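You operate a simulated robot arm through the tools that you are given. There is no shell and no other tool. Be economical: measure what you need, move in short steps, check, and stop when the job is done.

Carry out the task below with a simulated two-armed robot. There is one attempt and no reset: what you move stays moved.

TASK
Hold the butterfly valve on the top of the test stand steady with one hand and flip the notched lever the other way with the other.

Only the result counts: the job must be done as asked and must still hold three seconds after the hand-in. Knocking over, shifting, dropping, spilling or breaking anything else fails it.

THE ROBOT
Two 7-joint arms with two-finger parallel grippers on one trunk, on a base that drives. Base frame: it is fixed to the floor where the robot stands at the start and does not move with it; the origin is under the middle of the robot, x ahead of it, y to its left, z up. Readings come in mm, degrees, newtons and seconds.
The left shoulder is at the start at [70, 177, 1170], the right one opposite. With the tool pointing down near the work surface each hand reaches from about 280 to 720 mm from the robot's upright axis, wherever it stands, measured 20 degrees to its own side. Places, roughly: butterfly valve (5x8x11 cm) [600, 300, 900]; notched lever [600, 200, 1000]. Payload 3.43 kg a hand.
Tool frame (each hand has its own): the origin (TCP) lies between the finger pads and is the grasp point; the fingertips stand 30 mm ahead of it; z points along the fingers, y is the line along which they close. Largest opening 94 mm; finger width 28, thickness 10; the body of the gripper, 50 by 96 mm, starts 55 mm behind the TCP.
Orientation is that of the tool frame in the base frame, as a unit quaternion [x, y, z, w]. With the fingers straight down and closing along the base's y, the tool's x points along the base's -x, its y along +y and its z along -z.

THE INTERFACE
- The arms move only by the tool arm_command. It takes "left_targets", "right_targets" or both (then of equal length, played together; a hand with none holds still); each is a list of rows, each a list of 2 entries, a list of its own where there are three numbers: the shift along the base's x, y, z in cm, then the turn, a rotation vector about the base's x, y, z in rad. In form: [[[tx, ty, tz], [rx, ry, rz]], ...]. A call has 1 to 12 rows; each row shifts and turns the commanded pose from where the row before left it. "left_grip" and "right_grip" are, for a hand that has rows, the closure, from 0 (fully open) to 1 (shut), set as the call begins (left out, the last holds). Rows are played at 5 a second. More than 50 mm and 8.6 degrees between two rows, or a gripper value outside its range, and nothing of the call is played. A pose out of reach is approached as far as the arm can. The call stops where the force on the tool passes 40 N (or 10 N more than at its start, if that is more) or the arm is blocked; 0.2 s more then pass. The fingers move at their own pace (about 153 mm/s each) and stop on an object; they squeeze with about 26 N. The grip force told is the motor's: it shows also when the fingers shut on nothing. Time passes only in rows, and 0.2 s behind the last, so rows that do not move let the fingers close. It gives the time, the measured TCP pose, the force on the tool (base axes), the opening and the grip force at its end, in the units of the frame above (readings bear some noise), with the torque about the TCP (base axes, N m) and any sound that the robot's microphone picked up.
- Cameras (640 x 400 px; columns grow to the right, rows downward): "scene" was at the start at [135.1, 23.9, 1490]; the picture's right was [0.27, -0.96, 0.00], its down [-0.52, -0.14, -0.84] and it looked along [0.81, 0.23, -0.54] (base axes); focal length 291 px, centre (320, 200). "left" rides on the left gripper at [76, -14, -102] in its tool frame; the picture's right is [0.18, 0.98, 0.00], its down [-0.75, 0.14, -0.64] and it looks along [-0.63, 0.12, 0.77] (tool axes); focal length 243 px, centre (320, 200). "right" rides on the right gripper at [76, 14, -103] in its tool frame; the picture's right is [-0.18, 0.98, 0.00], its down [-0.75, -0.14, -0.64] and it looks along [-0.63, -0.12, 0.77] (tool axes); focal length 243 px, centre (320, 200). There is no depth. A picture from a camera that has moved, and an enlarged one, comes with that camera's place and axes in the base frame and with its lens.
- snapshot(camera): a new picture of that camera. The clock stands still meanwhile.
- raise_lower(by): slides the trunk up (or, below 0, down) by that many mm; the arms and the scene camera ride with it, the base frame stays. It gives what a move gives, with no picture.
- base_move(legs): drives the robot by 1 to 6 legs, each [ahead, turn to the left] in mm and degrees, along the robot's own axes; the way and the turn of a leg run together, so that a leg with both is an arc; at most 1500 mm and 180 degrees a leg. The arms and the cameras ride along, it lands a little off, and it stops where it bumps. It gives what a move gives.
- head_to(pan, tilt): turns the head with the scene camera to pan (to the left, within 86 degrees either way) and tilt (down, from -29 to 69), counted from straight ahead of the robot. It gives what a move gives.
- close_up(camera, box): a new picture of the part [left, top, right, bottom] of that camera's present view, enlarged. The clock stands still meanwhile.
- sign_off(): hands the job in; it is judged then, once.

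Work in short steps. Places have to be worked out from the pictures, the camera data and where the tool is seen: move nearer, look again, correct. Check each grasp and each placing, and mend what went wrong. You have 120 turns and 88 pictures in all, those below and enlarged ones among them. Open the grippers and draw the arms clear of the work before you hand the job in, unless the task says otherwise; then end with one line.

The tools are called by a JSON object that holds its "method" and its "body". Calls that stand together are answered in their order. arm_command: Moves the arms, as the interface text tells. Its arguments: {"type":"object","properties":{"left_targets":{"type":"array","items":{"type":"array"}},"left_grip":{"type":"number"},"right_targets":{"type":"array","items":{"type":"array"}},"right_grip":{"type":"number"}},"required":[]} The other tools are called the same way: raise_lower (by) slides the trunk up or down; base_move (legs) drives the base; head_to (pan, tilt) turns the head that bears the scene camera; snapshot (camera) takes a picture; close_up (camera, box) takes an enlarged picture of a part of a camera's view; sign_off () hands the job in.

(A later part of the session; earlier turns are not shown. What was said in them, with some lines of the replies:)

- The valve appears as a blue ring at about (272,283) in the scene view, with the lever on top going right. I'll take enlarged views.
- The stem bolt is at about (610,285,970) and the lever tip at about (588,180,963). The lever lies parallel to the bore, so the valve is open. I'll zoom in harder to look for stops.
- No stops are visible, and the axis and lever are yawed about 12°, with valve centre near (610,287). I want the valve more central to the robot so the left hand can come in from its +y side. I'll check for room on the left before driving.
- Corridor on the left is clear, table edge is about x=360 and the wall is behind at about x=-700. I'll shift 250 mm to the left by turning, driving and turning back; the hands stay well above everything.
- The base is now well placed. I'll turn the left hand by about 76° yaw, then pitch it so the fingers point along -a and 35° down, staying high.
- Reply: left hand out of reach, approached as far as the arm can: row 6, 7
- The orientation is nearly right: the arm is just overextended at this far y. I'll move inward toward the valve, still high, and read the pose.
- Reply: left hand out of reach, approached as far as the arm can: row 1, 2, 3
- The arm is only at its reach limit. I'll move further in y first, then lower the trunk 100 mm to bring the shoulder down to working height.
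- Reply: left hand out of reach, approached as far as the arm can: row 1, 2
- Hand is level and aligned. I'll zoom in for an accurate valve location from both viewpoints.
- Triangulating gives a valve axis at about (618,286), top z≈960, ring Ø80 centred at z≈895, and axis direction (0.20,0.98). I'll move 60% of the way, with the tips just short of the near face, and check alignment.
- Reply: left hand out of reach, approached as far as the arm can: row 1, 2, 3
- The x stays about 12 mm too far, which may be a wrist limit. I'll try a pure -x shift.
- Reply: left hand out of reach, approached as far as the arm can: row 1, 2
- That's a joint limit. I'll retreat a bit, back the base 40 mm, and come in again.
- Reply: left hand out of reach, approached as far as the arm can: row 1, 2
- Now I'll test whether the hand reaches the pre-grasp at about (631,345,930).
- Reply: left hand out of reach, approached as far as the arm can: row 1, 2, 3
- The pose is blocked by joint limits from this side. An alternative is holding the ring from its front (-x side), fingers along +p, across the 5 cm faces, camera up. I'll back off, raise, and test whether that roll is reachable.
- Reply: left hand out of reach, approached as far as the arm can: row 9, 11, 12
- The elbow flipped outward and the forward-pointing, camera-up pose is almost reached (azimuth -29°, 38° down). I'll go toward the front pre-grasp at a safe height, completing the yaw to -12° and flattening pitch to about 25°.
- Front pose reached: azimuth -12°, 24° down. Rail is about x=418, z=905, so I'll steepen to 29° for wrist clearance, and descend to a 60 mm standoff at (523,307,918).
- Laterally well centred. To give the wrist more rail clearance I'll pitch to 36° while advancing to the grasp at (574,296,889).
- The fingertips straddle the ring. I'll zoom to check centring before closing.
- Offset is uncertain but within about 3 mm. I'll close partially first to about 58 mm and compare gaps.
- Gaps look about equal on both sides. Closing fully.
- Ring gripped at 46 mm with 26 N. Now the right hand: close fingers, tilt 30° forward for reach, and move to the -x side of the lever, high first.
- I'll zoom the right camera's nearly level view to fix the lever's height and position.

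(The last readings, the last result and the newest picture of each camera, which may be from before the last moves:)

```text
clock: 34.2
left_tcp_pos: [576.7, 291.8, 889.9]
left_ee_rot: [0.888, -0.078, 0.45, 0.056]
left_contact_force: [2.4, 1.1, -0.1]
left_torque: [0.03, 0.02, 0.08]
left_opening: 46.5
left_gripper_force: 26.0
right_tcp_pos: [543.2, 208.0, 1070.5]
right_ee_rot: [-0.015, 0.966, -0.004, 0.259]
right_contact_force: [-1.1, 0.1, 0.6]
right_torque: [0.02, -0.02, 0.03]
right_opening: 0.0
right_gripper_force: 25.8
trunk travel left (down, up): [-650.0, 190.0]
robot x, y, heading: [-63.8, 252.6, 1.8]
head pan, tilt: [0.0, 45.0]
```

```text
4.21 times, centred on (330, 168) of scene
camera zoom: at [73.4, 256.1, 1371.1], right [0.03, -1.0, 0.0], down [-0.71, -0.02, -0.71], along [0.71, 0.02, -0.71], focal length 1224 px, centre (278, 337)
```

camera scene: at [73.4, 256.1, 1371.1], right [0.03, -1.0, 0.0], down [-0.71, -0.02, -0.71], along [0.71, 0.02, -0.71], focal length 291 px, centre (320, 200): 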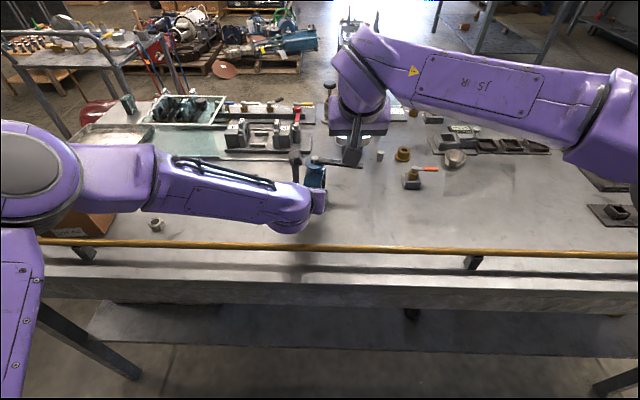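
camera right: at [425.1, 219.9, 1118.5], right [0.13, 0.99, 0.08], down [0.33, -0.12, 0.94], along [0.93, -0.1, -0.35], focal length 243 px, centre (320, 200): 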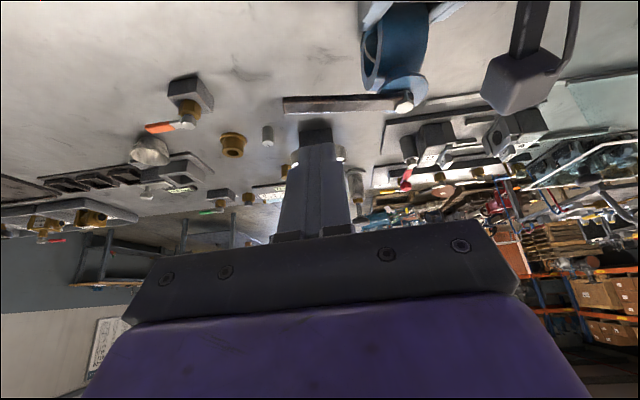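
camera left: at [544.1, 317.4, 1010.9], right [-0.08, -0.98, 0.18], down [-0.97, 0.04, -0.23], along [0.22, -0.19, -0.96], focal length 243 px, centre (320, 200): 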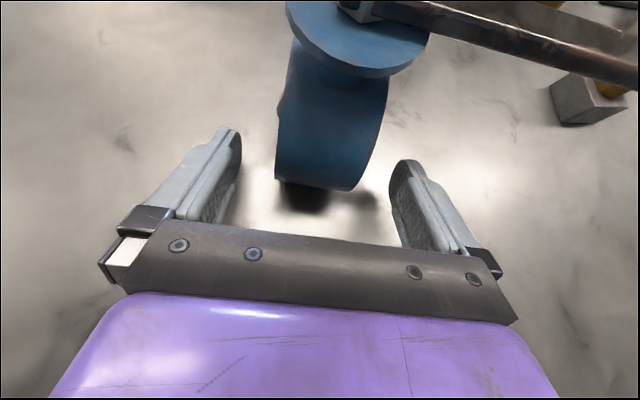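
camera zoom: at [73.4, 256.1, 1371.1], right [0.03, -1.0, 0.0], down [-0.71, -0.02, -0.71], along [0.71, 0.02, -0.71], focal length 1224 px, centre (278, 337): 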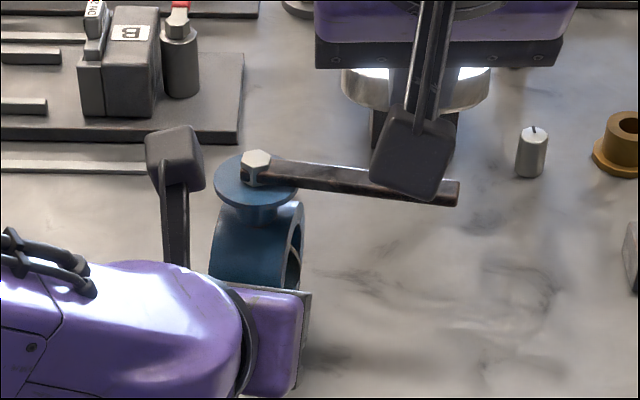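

Rays agree on lever height z≈950, tip at about (598,180). Lower the closed fingers beside it on the -x side (gap about 15 mm).

{"method": "arm_command", "body": {"right_targets": [[[0, 0, -3], [0, 0, 0]], [[0, 0, -3], [0, 0, 0]], [[0, 0, -3], [0, 0, 0]], [[0, 0, -2.2], [0, 0, 0]], [[0, 0, 0], [0, 0, 0]]]}}

{"method": "close_up", "body": {"camera": "right", "box": [240, 30, 440, 180]}}

{"method": "close_up", "body": {"camera": "scene", "box": [270, 120, 390, 215]}}

```text
clock: 35.4
left_tcp_pos: [575.5, 292.5, 888.8]
left_ee_rot: [0.888, -0.079, 0.45, 0.056]
left_contact_force: [0.4, 1.0, 0.9]
left_torque: [0.06, 0.01, -0.01]
left_opening: 46.0
left_gripper_force: 25.9
right_tcp_pos: [539.4, 206.9, 955.4]
right_ee_rot: [-0.015, 0.966, -0.004, 0.259]
right_contact_force: [0.2, -0.2, 0.8]
right_torque: [0.02, 0.05, 0.01]
right_opening: 0.0
right_gripper_force: 25.8
trunk travel left (down, up): [-650.0, 190.0]
robot x, y, heading: [-55.1, 255.3, 1.9]
head pan, tilt: [0.0, 45.0]
```

```text
2.67 times, centred on (340, 105) of right
camera zoom: at [420.8, 218.3, 1005.6], right [0.13, 0.99, 0.08], down [0.33, -0.12, 0.93], along [0.93, -0.1, -0.35], focal length 647 px, centre (267, 453)
```

zoom: 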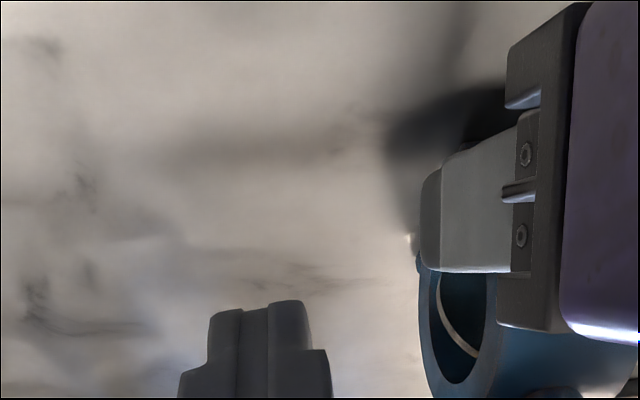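

```text
4.21 times, centred on (330, 168) of scene
camera zoom: at [73.2, 256.2, 1371.2], right [0.03, -1.0, 0.0], down [-0.71, -0.02, -0.71], along [0.71, 0.02, -0.71], focal length 1224 px, centre (278, 337)
```

zoom: 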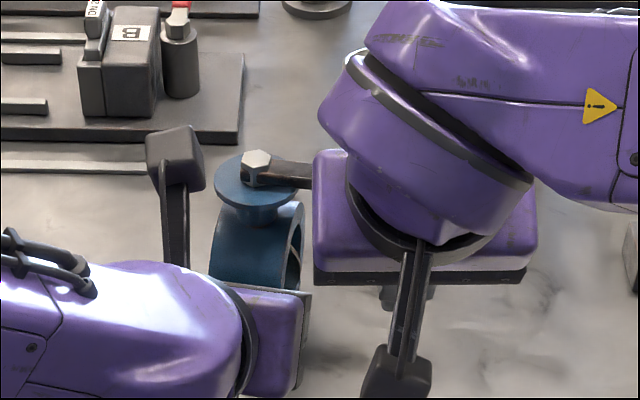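

Fingers are set beside the lever, below its top. Now push +x gently to swing it about 15° and watch forces.

{"method": "arm_command", "body": {"right_targets": [[[1.3, 0.1, 0], [0, 0, 0]], [[1.2, 0.2, 0], [0, 0, 0]], [[0.7, -0.15, 0], [0, 0, 0]], [[0.7, -0.15, 0], [0, 0, 0]], [[0.7, -0.15, 0], [0, 0, 0]], [[0, 0, 0], [0, 0, 0]]]}}

{"method": "close_up", "body": {"camera": "scene", "box": [270, 120, 390, 215]}}

{"method": "snapshot", "body": {"camera": "left"}}

```text
clock: 36.8
left_tcp_pos: [576.6, 292.8, 889.0]
left_ee_rot: [0.888, -0.078, 0.451, 0.056]
left_contact_force: [0.9, 0.4, 0.8]
left_torque: [0.03, 0.01, 0.07]
left_opening: 46.2
left_gripper_force: 26.1
right_tcp_pos: [586.6, 204.7, 958.2]
right_ee_rot: [-0.016, 0.966, -0.003, 0.259]
right_contact_force: [-1.3, 0.1, -0.8]
right_torque: [-0.04, 0.03, -0.03]
right_opening: 0.0
right_gripper_force: 26.5
trunk travel left (down, up): [-650.0, 190.0]
robot x, y, heading: [-60.0, 252.3, 1.9]
head pan, tilt: [0.0, 45.0]
```

```text
4.21 times, centred on (330, 168) of scene
camera zoom: at [73.2, 256.2, 1371.1], right [0.03, -1.0, 0.0], down [-0.71, -0.02, -0.71], along [0.71, 0.02, -0.71], focal length 1224 px, centre (278, 337)
```

zoom: 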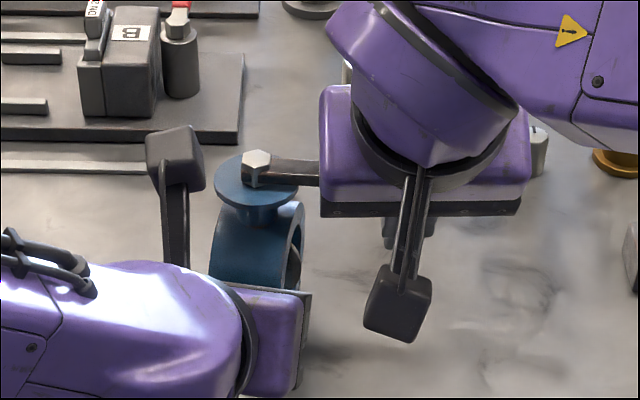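

```text
47 pictures are left
camera left: at [544.1, 317.3, 1010.9], right [-0.08, -0.98, 0.18], down [-0.97, 0.04, -0.23], along [0.22, -0.19, -0.96], focal length 243 px, centre (320, 200)
```

left: 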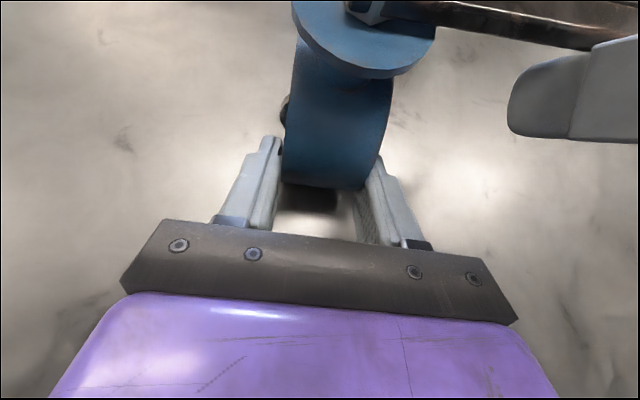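

Lever is turning freely toward +x, valve steady. Continue along the arc to roughly 75°.

{"method": "arm_command", "body": {"right_targets": [[[1.05, 0.1, 0], [0, 0, 0]], [[1.05, 0.15, 0], [0, 0, 0]], [[0.95, 0.36, 0], [0, 0, 0]], [[0.95, 0.36, 0], [0, 0, 0]], [[0.73, 0.57, 0], [0, 0, 0]], [[0.73, 0.57, 0], [0, 0, 0]], [[0.5, 0.6, 0], [0, 0, 0]], [[0, 0, 0], [0, 0, 0]]]}}

{"method": "close_up", "body": {"camera": "scene", "box": [270, 120, 390, 215]}}

{"method": "snapshot", "body": {"camera": "right"}}

{"method": "snapshot", "body": {"camera": "left"}}

```text
clock: 38.6
left_tcp_pos: [575.6, 293.9, 888.6]
left_ee_rot: [0.888, -0.078, 0.45, 0.056]
left_contact_force: [2.1, 2.6, 1.3]
left_torque: [-0.04, 0.03, 0.3]
left_opening: 46.3
left_gripper_force: 26.1
right_tcp_pos: [647.3, 229.9, 957.3]
right_ee_rot: [-0.015, 0.966, -0.004, 0.259]
right_contact_force: [-0.5, -2.5, 1.1]
right_torque: [0.07, -0.01, -0.02]
right_opening: 0.0
right_gripper_force: 26.1
trunk travel left (down, up): [-650.0, 190.0]
robot x, y, heading: [-57.2, 255.5, 1.9]
head pan, tilt: [0.0, 45.0]
```

```text
4.21 times, centred on (330, 168) of scene
camera zoom: at [73.0, 256.0, 1371.2], right [0.03, -1.0, 0.0], down [-0.71, -0.02, -0.71], along [0.71, 0.02, -0.71], focal length 1224 px, centre (278, 337)
```

zoom: 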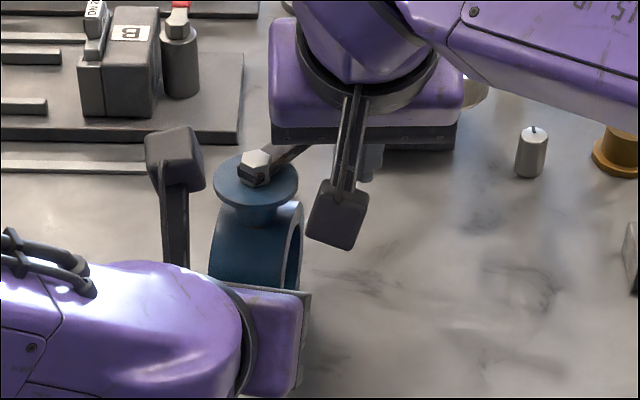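

```text
45 pictures are left
camera right: at [528.2, 241.2, 1006.2], right [0.13, 0.99, 0.08], down [0.33, -0.12, 0.94], along [0.93, -0.1, -0.35], focal length 243 px, centre (320, 200)
```

right: 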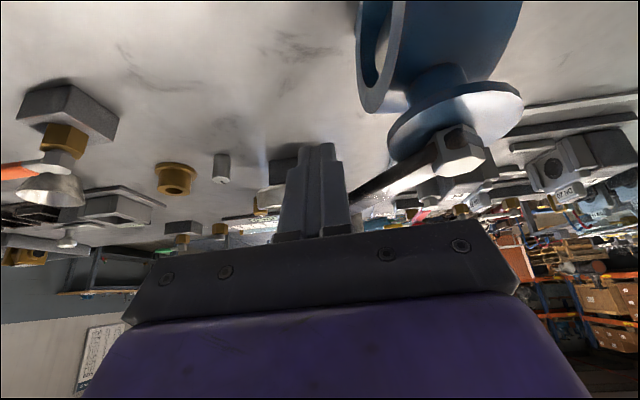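

```text
44 pictures are left
camera left: at [544.2, 317.3, 1010.9], right [-0.08, -0.98, 0.18], down [-0.97, 0.04, -0.23], along [0.22, -0.19, -0.96], focal length 243 px, centre (320, 200)
```

left: 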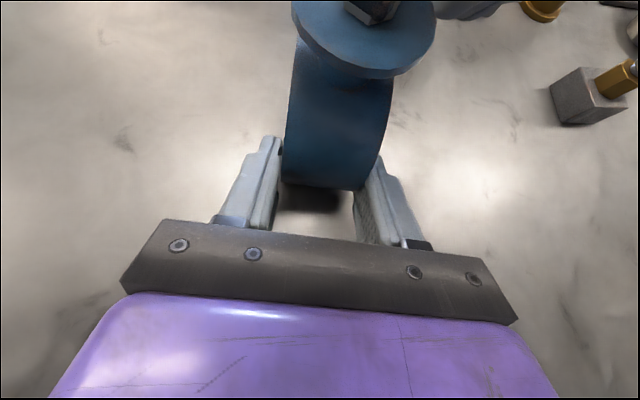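

Now about 65° round with low forces and valve steady. Continue to 90° in short rows, watching for an end stop.

{"method": "arm_command", "body": {"right_targets": [[[0.4, 0.55, 0], [0, 0, 0]], [[0.4, 0.6, 0], [0, 0, 0]], [[0.3, 0.6, 0], [0, 0, 0]], [[0.2, 0.6, 0], [0, 0, 0]], [[0, 0, 0], [0, 0, 0]]]}}

{"method": "close_up", "body": {"camera": "scene", "box": [270, 120, 390, 215]}}

{"method": "snapshot", "body": {"camera": "right"}}

```text
clock: 39.8
left_tcp_pos: [577.0, 291.5, 889.2]
left_ee_rot: [0.888, -0.078, 0.45, 0.056]
left_contact_force: [0.6, 0.6, 0.7]
left_torque: [0.16, -0.07, 0.0]
left_opening: 46.4
left_gripper_force: 26.0
right_tcp_pos: [658.9, 254.0, 957.8]
right_ee_rot: [-0.016, 0.966, -0.004, 0.259]
right_contact_force: [-0.1, 0.6, 0.1]
right_torque: [0.01, 0.04, 0.01]
right_opening: 0.0
right_gripper_force: 26.1
trunk travel left (down, up): [-650.0, 190.0]
robot x, y, heading: [-56.1, 252.9, 2.0]
head pan, tilt: [0.0, 45.0]
```

```text
4.21 times, centred on (330, 168) of scene
camera zoom: at [73.2, 256.4, 1371.2], right [0.03, -1.0, 0.0], down [-0.71, -0.02, -0.71], along [0.71, 0.02, -0.71], focal length 1224 px, centre (278, 337)
```

zoom: 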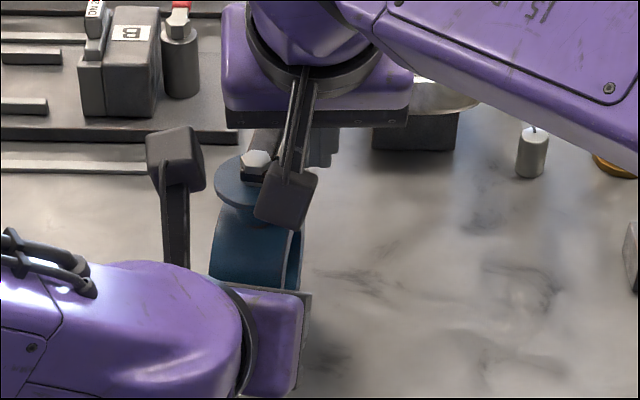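

```text
42 pictures are left
camera right: at [540.5, 265.7, 1007.0], right [0.13, 0.99, 0.08], down [0.34, -0.12, 0.93], along [0.93, -0.1, -0.35], focal length 243 px, centre (320, 200)
```

right: 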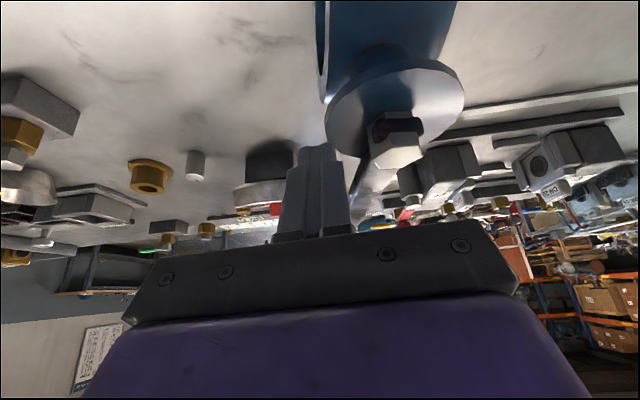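

Lever now points roughly +x, still no stop felt. Zoom in to measure its angle.

{"method": "close_up", "body": {"camera": "right", "box": [310, 90, 470, 230]}}

{"method": "close_up", "body": {"camera": "scene", "box": [305, 140, 345, 170]}}

```text
2.86 times, centred on (390, 160) of right
camera zoom: at [540.5, 265.7, 1007.0], right [0.13, 0.99, 0.08], down [0.34, -0.12, 0.93], along [0.93, -0.1, -0.35], focal length 693 px, centre (120, 314)
```

zoom: 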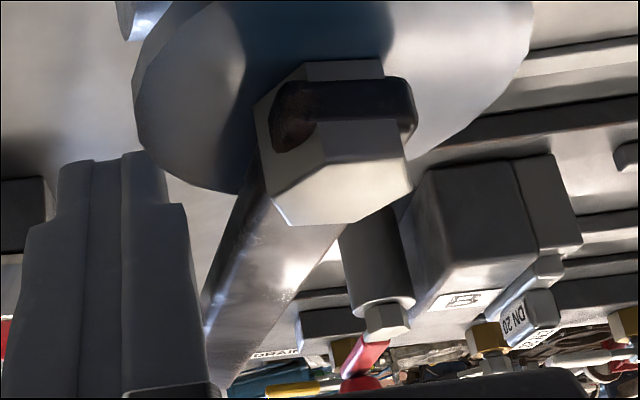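

```text
13.33 times, centred on (325, 155) of scene
camera zoom: at [73.2, 256.4, 1371.2], right [0.03, -1.0, 0.0], down [-0.71, -0.02, -0.71], along [0.71, 0.02, -0.71], focal length 3875 px, centre (253, 800)
```

zoom: 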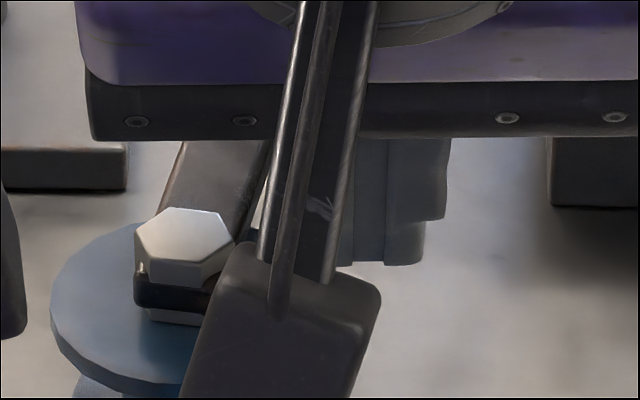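

It measures about 90° (azimuth about -9°). I'll nudge another few mm to check for an end stop.

{"method": "arm_command", "body": {"right_targets": [[[0, 0.3, 0], [0, 0, 0]], [[0, 0.3, 0], [0, 0, 0]], [[0, 0, 0], [0, 0, 0]]]}}

{"method": "close_up", "body": {"camera": "scene", "box": [305, 140, 345, 170]}}

```text
clock: 40.6
left_tcp_pos: [575.8, 293.0, 888.4]
left_ee_rot: [0.888, -0.076, 0.45, 0.055]
left_contact_force: [0.7, 7.3, 1.3]
left_torque: [-0.29, 0.05, 0.47]
left_opening: 46.0
left_gripper_force: 25.9
right_tcp_pos: [659.3, 260.0, 959.0]
right_ee_rot: [-0.014, 0.966, -0.005, 0.26]
right_contact_force: [2.2, -7.9, 3.3]
right_torque: [0.11, -0.01, -0.11]
right_opening: 0.0
right_gripper_force: 25.9
trunk travel left (down, up): [-650.0, 190.0]
robot x, y, heading: [-56.4, 253.5, 1.6]
head pan, tilt: [0.0, 45.0]
```

```text
13.33 times, centred on (325, 155) of scene
camera zoom: at [73.0, 256.0, 1371.2], right [0.03, -1.0, 0.0], down [-0.71, -0.02, -0.71], along [0.71, 0.02, -0.71], focal length 3875 px, centre (253, 800)
```

zoom: 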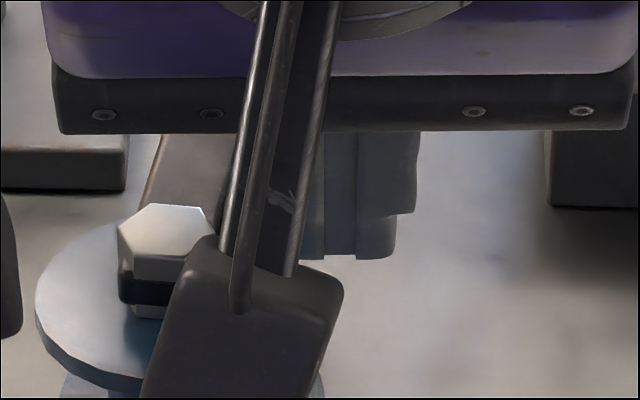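

8 N resistance and the valve flexed about 3 mm: that's the end stop. Back off immediately and look.

{"method": "arm_command", "body": {"right_targets": [[[0, -0.6, 0], [0, 0, 0]], [[0, -1.2, 0], [0, 0, 0]], [[0, -1.5, 0], [0, 0, 0]], [[0, 0, 0], [0, 0, 0]]]}}

{"method": "close_up", "body": {"camera": "scene", "box": [305, 140, 345, 170]}}

{"method": "snapshot", "body": {"camera": "left"}}

```text
clock: 41.6
left_tcp_pos: [577.8, 292.2, 888.7]
left_ee_rot: [0.888, -0.078, 0.45, 0.056]
left_contact_force: [-0.7, 0.4, 0.6]
left_torque: [0.23, 0.0, 0.06]
left_opening: 46.0
left_gripper_force: 25.8
right_tcp_pos: [658.5, 227.7, 957.3]
right_ee_rot: [-0.016, 0.966, -0.005, 0.259]
right_contact_force: [0.0, 0.0, -0.5]
right_torque: [0.03, -0.01, 0.01]
right_opening: 0.1
right_gripper_force: 26.1
trunk travel left (down, up): [-650.0, 190.0]
robot x, y, heading: [-57.7, 249.1, 2.0]
head pan, tilt: [0.0, 45.0]
```

```text
13.33 times, centred on (325, 155) of scene
camera zoom: at [73.1, 256.6, 1371.1], right [0.03, -1.0, 0.0], down [-0.71, -0.02, -0.71], along [0.71, 0.02, -0.71], focal length 3875 px, centre (253, 800)
```

zoom: 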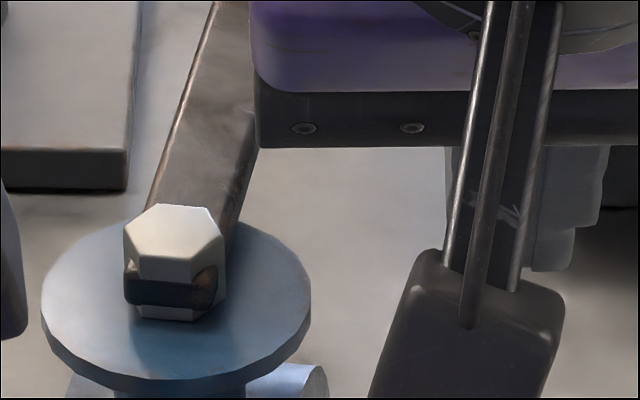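

```text
37 pictures are left
camera left: at [544.0, 317.4, 1010.9], right [-0.08, -0.98, 0.18], down [-0.97, 0.04, -0.23], along [0.22, -0.19, -0.96], focal length 243 px, centre (320, 200)
```

left: 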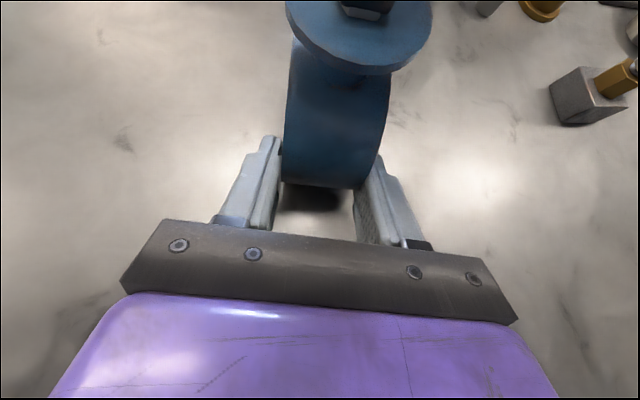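

Lever sits at its far stop and the valve is still gripped. Raise the right hand clear.

{"method": "arm_command", "body": {"right_targets": [[[0, -1.5, 2], [0, 0, 0]], [[0, -2, 4], [0, 0, 0]], [[-2, -2, 4.5], [0, 0, 0]], [[-3, -3, 2], [0, 0, 0]], [[-4, -3, 0], [0, 0, 0]], [[-4, -3, 0], [0, 0, 0]], [[0, 0, 0], [0, 0, 0]]]}}

{"method": "close_up", "body": {"camera": "scene", "box": [270, 110, 390, 205]}}

```text
refused: row 3 steps farther than a row can; nothing moved
```

```text
4.21 times, centred on (330, 158) of scene
camera zoom: at [73.1, 256.6, 1371.1], right [0.03, -1.0, 0.0], down [-0.71, -0.02, -0.71], along [0.71, 0.02, -0.71], focal length 1224 px, centre (278, 379)
```

zoom: 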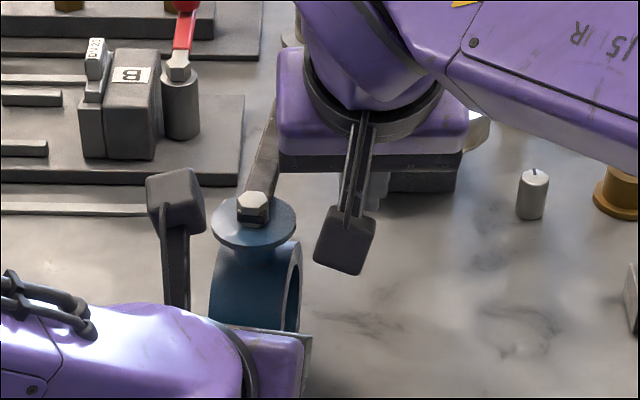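

One row was too long; repeat with shorter rows.

{"method": "arm_command", "body": {"right_targets": [[[0, -1.5, 2], [0, 0, 0]], [[0, -1.5, 4], [0, 0, 0]], [[-1.5, -2, 4], [0, 0, 0]], [[-3, -3, 2], [0, 0, 0]], [[-3, -3, 0], [0, 0, 0]], [[-3, -3, 0], [0, 0, 0]], [[-3, -3, 0], [0, 0, 0]], [[0, 0, 0], [0, 0, 0]]]}}

{"method": "close_up", "body": {"camera": "scene", "box": [270, 110, 390, 205]}}

```text
clock: 43.4
left_tcp_pos: [577.3, 292.8, 888.8]
left_ee_rot: [0.888, -0.078, 0.45, 0.057]
left_contact_force: [0.0, -1.9, -1.0]
left_torque: [0.02, 0.05, -0.06]
left_opening: 46.1
left_gripper_force: 26.0
right_tcp_pos: [522.2, 55.9, 1075.7]
right_ee_rot: [-0.015, 0.966, -0.004, 0.259]
right_contact_force: [0.4, 0.4, -0.1]
right_torque: [0.01, 0.0, -0.02]
right_opening: 0.0
right_gripper_force: 25.6
trunk travel left (down, up): [-650.0, 190.0]
robot x, y, heading: [-55.1, 251.3, 1.9]
head pan, tilt: [0.0, 45.0]
```

```text
4.21 times, centred on (330, 158) of scene
camera zoom: at [73.5, 256.9, 1371.1], right [0.03, -1.0, 0.0], down [-0.71, -0.02, -0.71], along [0.71, 0.02, -0.71], focal length 1224 px, centre (278, 379)
```

zoom: 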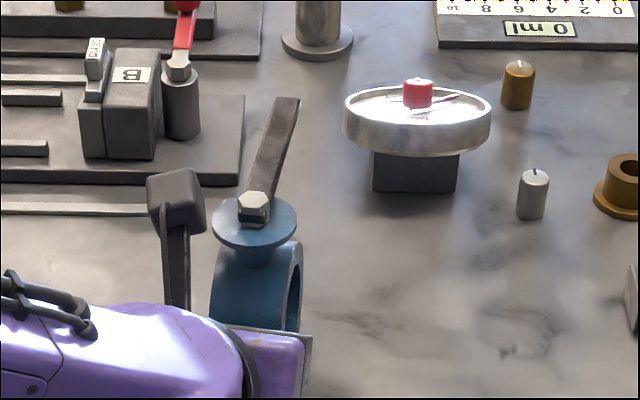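

Lever clearly flipped a quarter turn, at its stop. Now release the left hand to open and let it settle before withdrawing.

{"method": "arm_command", "body": {"left_targets": [[[0, 0, 0], [0, 0, 0]], [[0, 0, 0], [0, 0, 0]], [[0, 0, 0], [0, 0, 0]]], "left_grip": 0.3}}

{"method": "close_up", "body": {"camera": "left", "box": [220, 0, 440, 210]}}

{"method": "close_up", "body": {"camera": "scene", "box": [270, 110, 390, 205]}}

```text
clock: 44.2
left_tcp_pos: [577.2, 293.0, 888.4]
left_ee_rot: [0.888, -0.078, 0.45, 0.055]
left_contact_force: [0.2, 0.1, 0.1]
left_torque: [-0.02, 0.0, 0.0]
left_opening: 65.6
left_gripper_force: 0.1
right_tcp_pos: [522.9, 56.3, 1076.2]
right_ee_rot: [-0.015, 0.966, -0.004, 0.259]
right_contact_force: [0.3, -0.3, -0.5]
right_torque: [0.02, -0.01, 0.0]
right_opening: 0.3
right_gripper_force: 26.2
trunk travel left (down, up): [-650.0, 190.0]
robot x, y, heading: [-54.6, 255.7, 1.8]
head pan, tilt: [0.0, 45.0]
```

```text
1.90 times, centred on (330, 105) of left
camera zoom: at [544.2, 317.2, 1010.9], right [-0.08, -0.98, 0.18], down [-0.97, 0.04, -0.23], along [0.22, -0.19, -0.96], focal length 462 px, centre (301, 381)
```

zoom: 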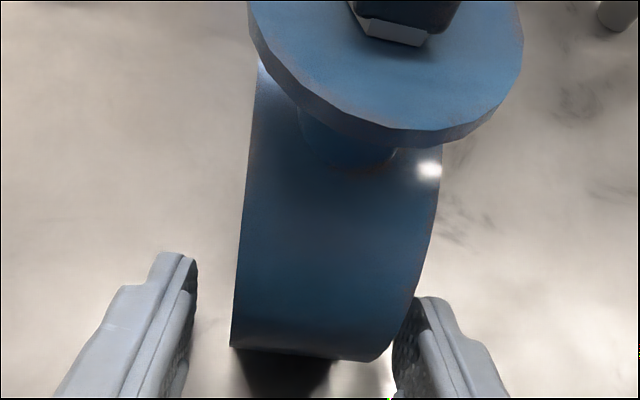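

```text
4.21 times, centred on (330, 158) of scene
camera zoom: at [73.2, 256.0, 1371.2], right [0.03, -1.0, 0.0], down [-0.71, -0.02, -0.71], along [0.71, 0.02, -0.71], focal length 1224 px, centre (278, 379)
```

zoom: 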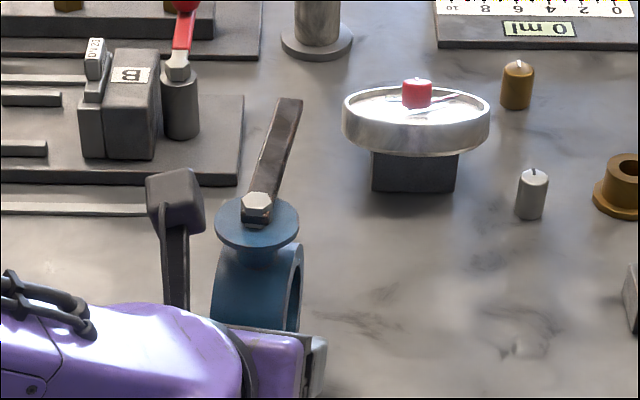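

The valve stands on its own, settled. Open fully and withdraw straight back along the finger line, then up.

{"method": "arm_command", "body": {"left_targets": [[[0, 0, 0], [0, 0, 0]], [[-1.6, 0.35, 1.2], [0, 0, 0]], [[-1.6, 0.35, 1.2], [0, 0, 0]], [[-1.6, 0.35, 1.2], [0, 0, 0]], [[-1.6, 0.35, 1.2], [0, 0, 0]], [[-1.5, 1, 2.5], [0, 0, 0]], [[-1.5, 2, 3], [0, 0, 0]], [[-1, 3, 3], [0, 0, 0]], [[0, 0, 0], [0, 0, 0]]], "left_grip": 0}}

{"method": "arm_command", "body": {"right_targets": [[[0, 0, 0], [0, 0, 0]], [[0, 0, 0], [0, 0, 0]]], "right_grip": 0}}

{"method": "snapshot", "body": {"camera": "scene"}}

{"method": "close_up", "body": {"camera": "scene", "box": [270, 110, 390, 205]}}

```text
clock: 46.2
left_tcp_pos: [475.7, 368.0, 1025.2]
left_ee_rot: [0.888, -0.079, 0.449, 0.055]
left_contact_force: [-0.1, -0.5, 0.4]
left_torque: [0.02, -0.01, -0.01]
left_opening: 94.3
left_gripper_force: 0.2
right_tcp_pos: [523.8, 53.8, 1075.2]
right_ee_rot: [-0.015, 0.966, -0.003, 0.259]
right_contact_force: [0.1, -0.4, -0.3]
right_torque: [0.02, 0.04, 0.02]
right_opening: 0.1
right_gripper_force: 26.3
trunk travel left (down, up): [-650.0, 190.0]
robot x, y, heading: [-60.2, 256.5, 2.1]
head pan, tilt: [0.0, 45.0]
```

```text
clock: 46.8
left_tcp_pos: [475.5, 369.0, 1025.8]
left_ee_rot: [0.888, -0.078, 0.451, 0.056]
left_contact_force: [0.3, -0.2, 0.2]
left_torque: [0.0, 0.02, -0.02]
left_opening: 93.9
left_gripper_force: 0.0
right_tcp_pos: [522.5, 55.2, 1075.8]
right_ee_rot: [-0.016, 0.966, -0.003, 0.259]
right_contact_force: [-0.2, 0.0, -0.4]
right_torque: [0.02, 0.0, 0.02]
right_opening: 93.9
right_gripper_force: 0.0
trunk travel left (down, up): [-650.0, 190.0]
robot x, y, heading: [-57.0, 251.7, 1.9]
head pan, tilt: [0.0, 45.0]
```

```text
32 pictures are left
camera scene: at [73.4, 255.8, 1371.1], right [0.03, -1.0, 0.0], down [-0.71, -0.02, -0.71], along [0.71, 0.02, -0.71], focal length 291 px, centre (320, 200)
```

scene: 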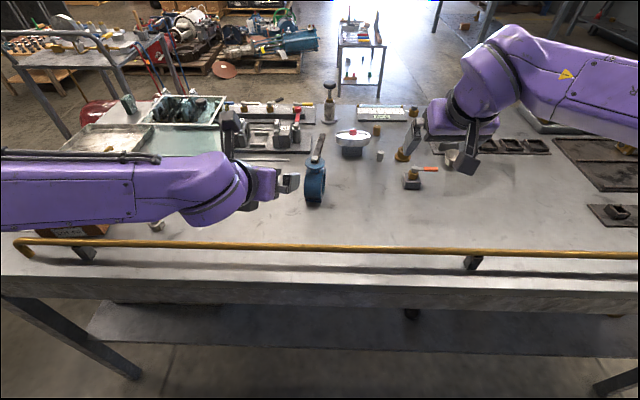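

```text
4.21 times, centred on (330, 158) of scene
camera zoom: at [73.4, 255.8, 1371.1], right [0.03, -1.0, 0.0], down [-0.71, -0.02, -0.71], along [0.71, 0.02, -0.71], focal length 1224 px, centre (278, 379)
```

zoom: 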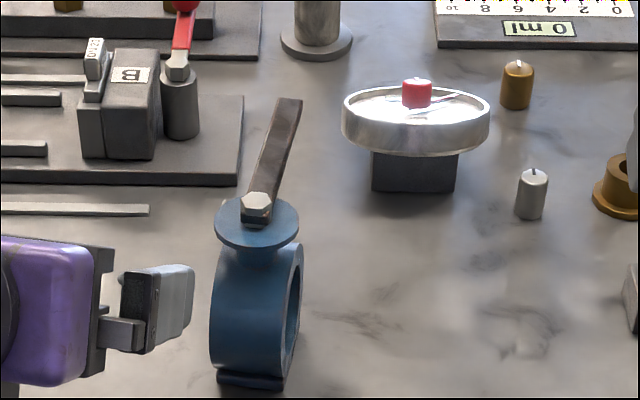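

Valve stands in place with lever flipped. I'll raise the trunk and check the box near the left forearm.

{"method": "raise_lower", "body": {"by": 120}}

{"method": "snapshot", "body": {"camera": "scene"}}

```text
clock: 48.3
left_tcp_pos: [476.6, 368.9, 1147.1]
left_ee_rot: [0.888, -0.077, 0.45, 0.055]
left_contact_force: [0.5, -0.2, -0.1]
left_torque: [0.0, -0.01, -0.01]
left_opening: 93.9
left_gripper_force: 0.0
right_tcp_pos: [524.0, 56.7, 1195.8]
right_ee_rot: [-0.015, 0.966, -0.004, 0.259]
right_contact_force: [-0.5, 0.2, -0.2]
right_torque: [0.04, 0.02, 0.0]
right_opening: 94.0
right_gripper_force: 0.0
trunk travel left (down, up): [-770.0, 70.0]
robot x, y, heading: [-59.7, 250.8, 1.8]
head pan, tilt: [0.0, 45.0]
```

```text
30 pictures are left
camera scene: at [73.4, 256.2, 1491.1], right [0.03, -1.0, 0.0], down [-0.71, -0.02, -0.71], along [0.71, 0.02, -0.71], focal length 291 px, centre (320, 200)
```

scene: 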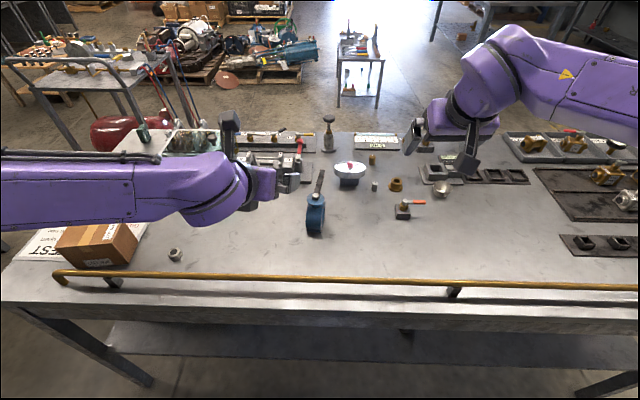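

The box and everything else look undisturbed, the valve is upright with its lever flipped, and both hands are open and clear.

{"method": "sign_off", "body": {}}

```text
The job is handed in.
```

I held the butterfly valve with the left hand and swung its lever a quarter turn to the far stop with the right. The valve stands upright, about 1 mm from where it stood before the push by the pictures. Nothing else in view looks disturbed, and both hands are open and clear.
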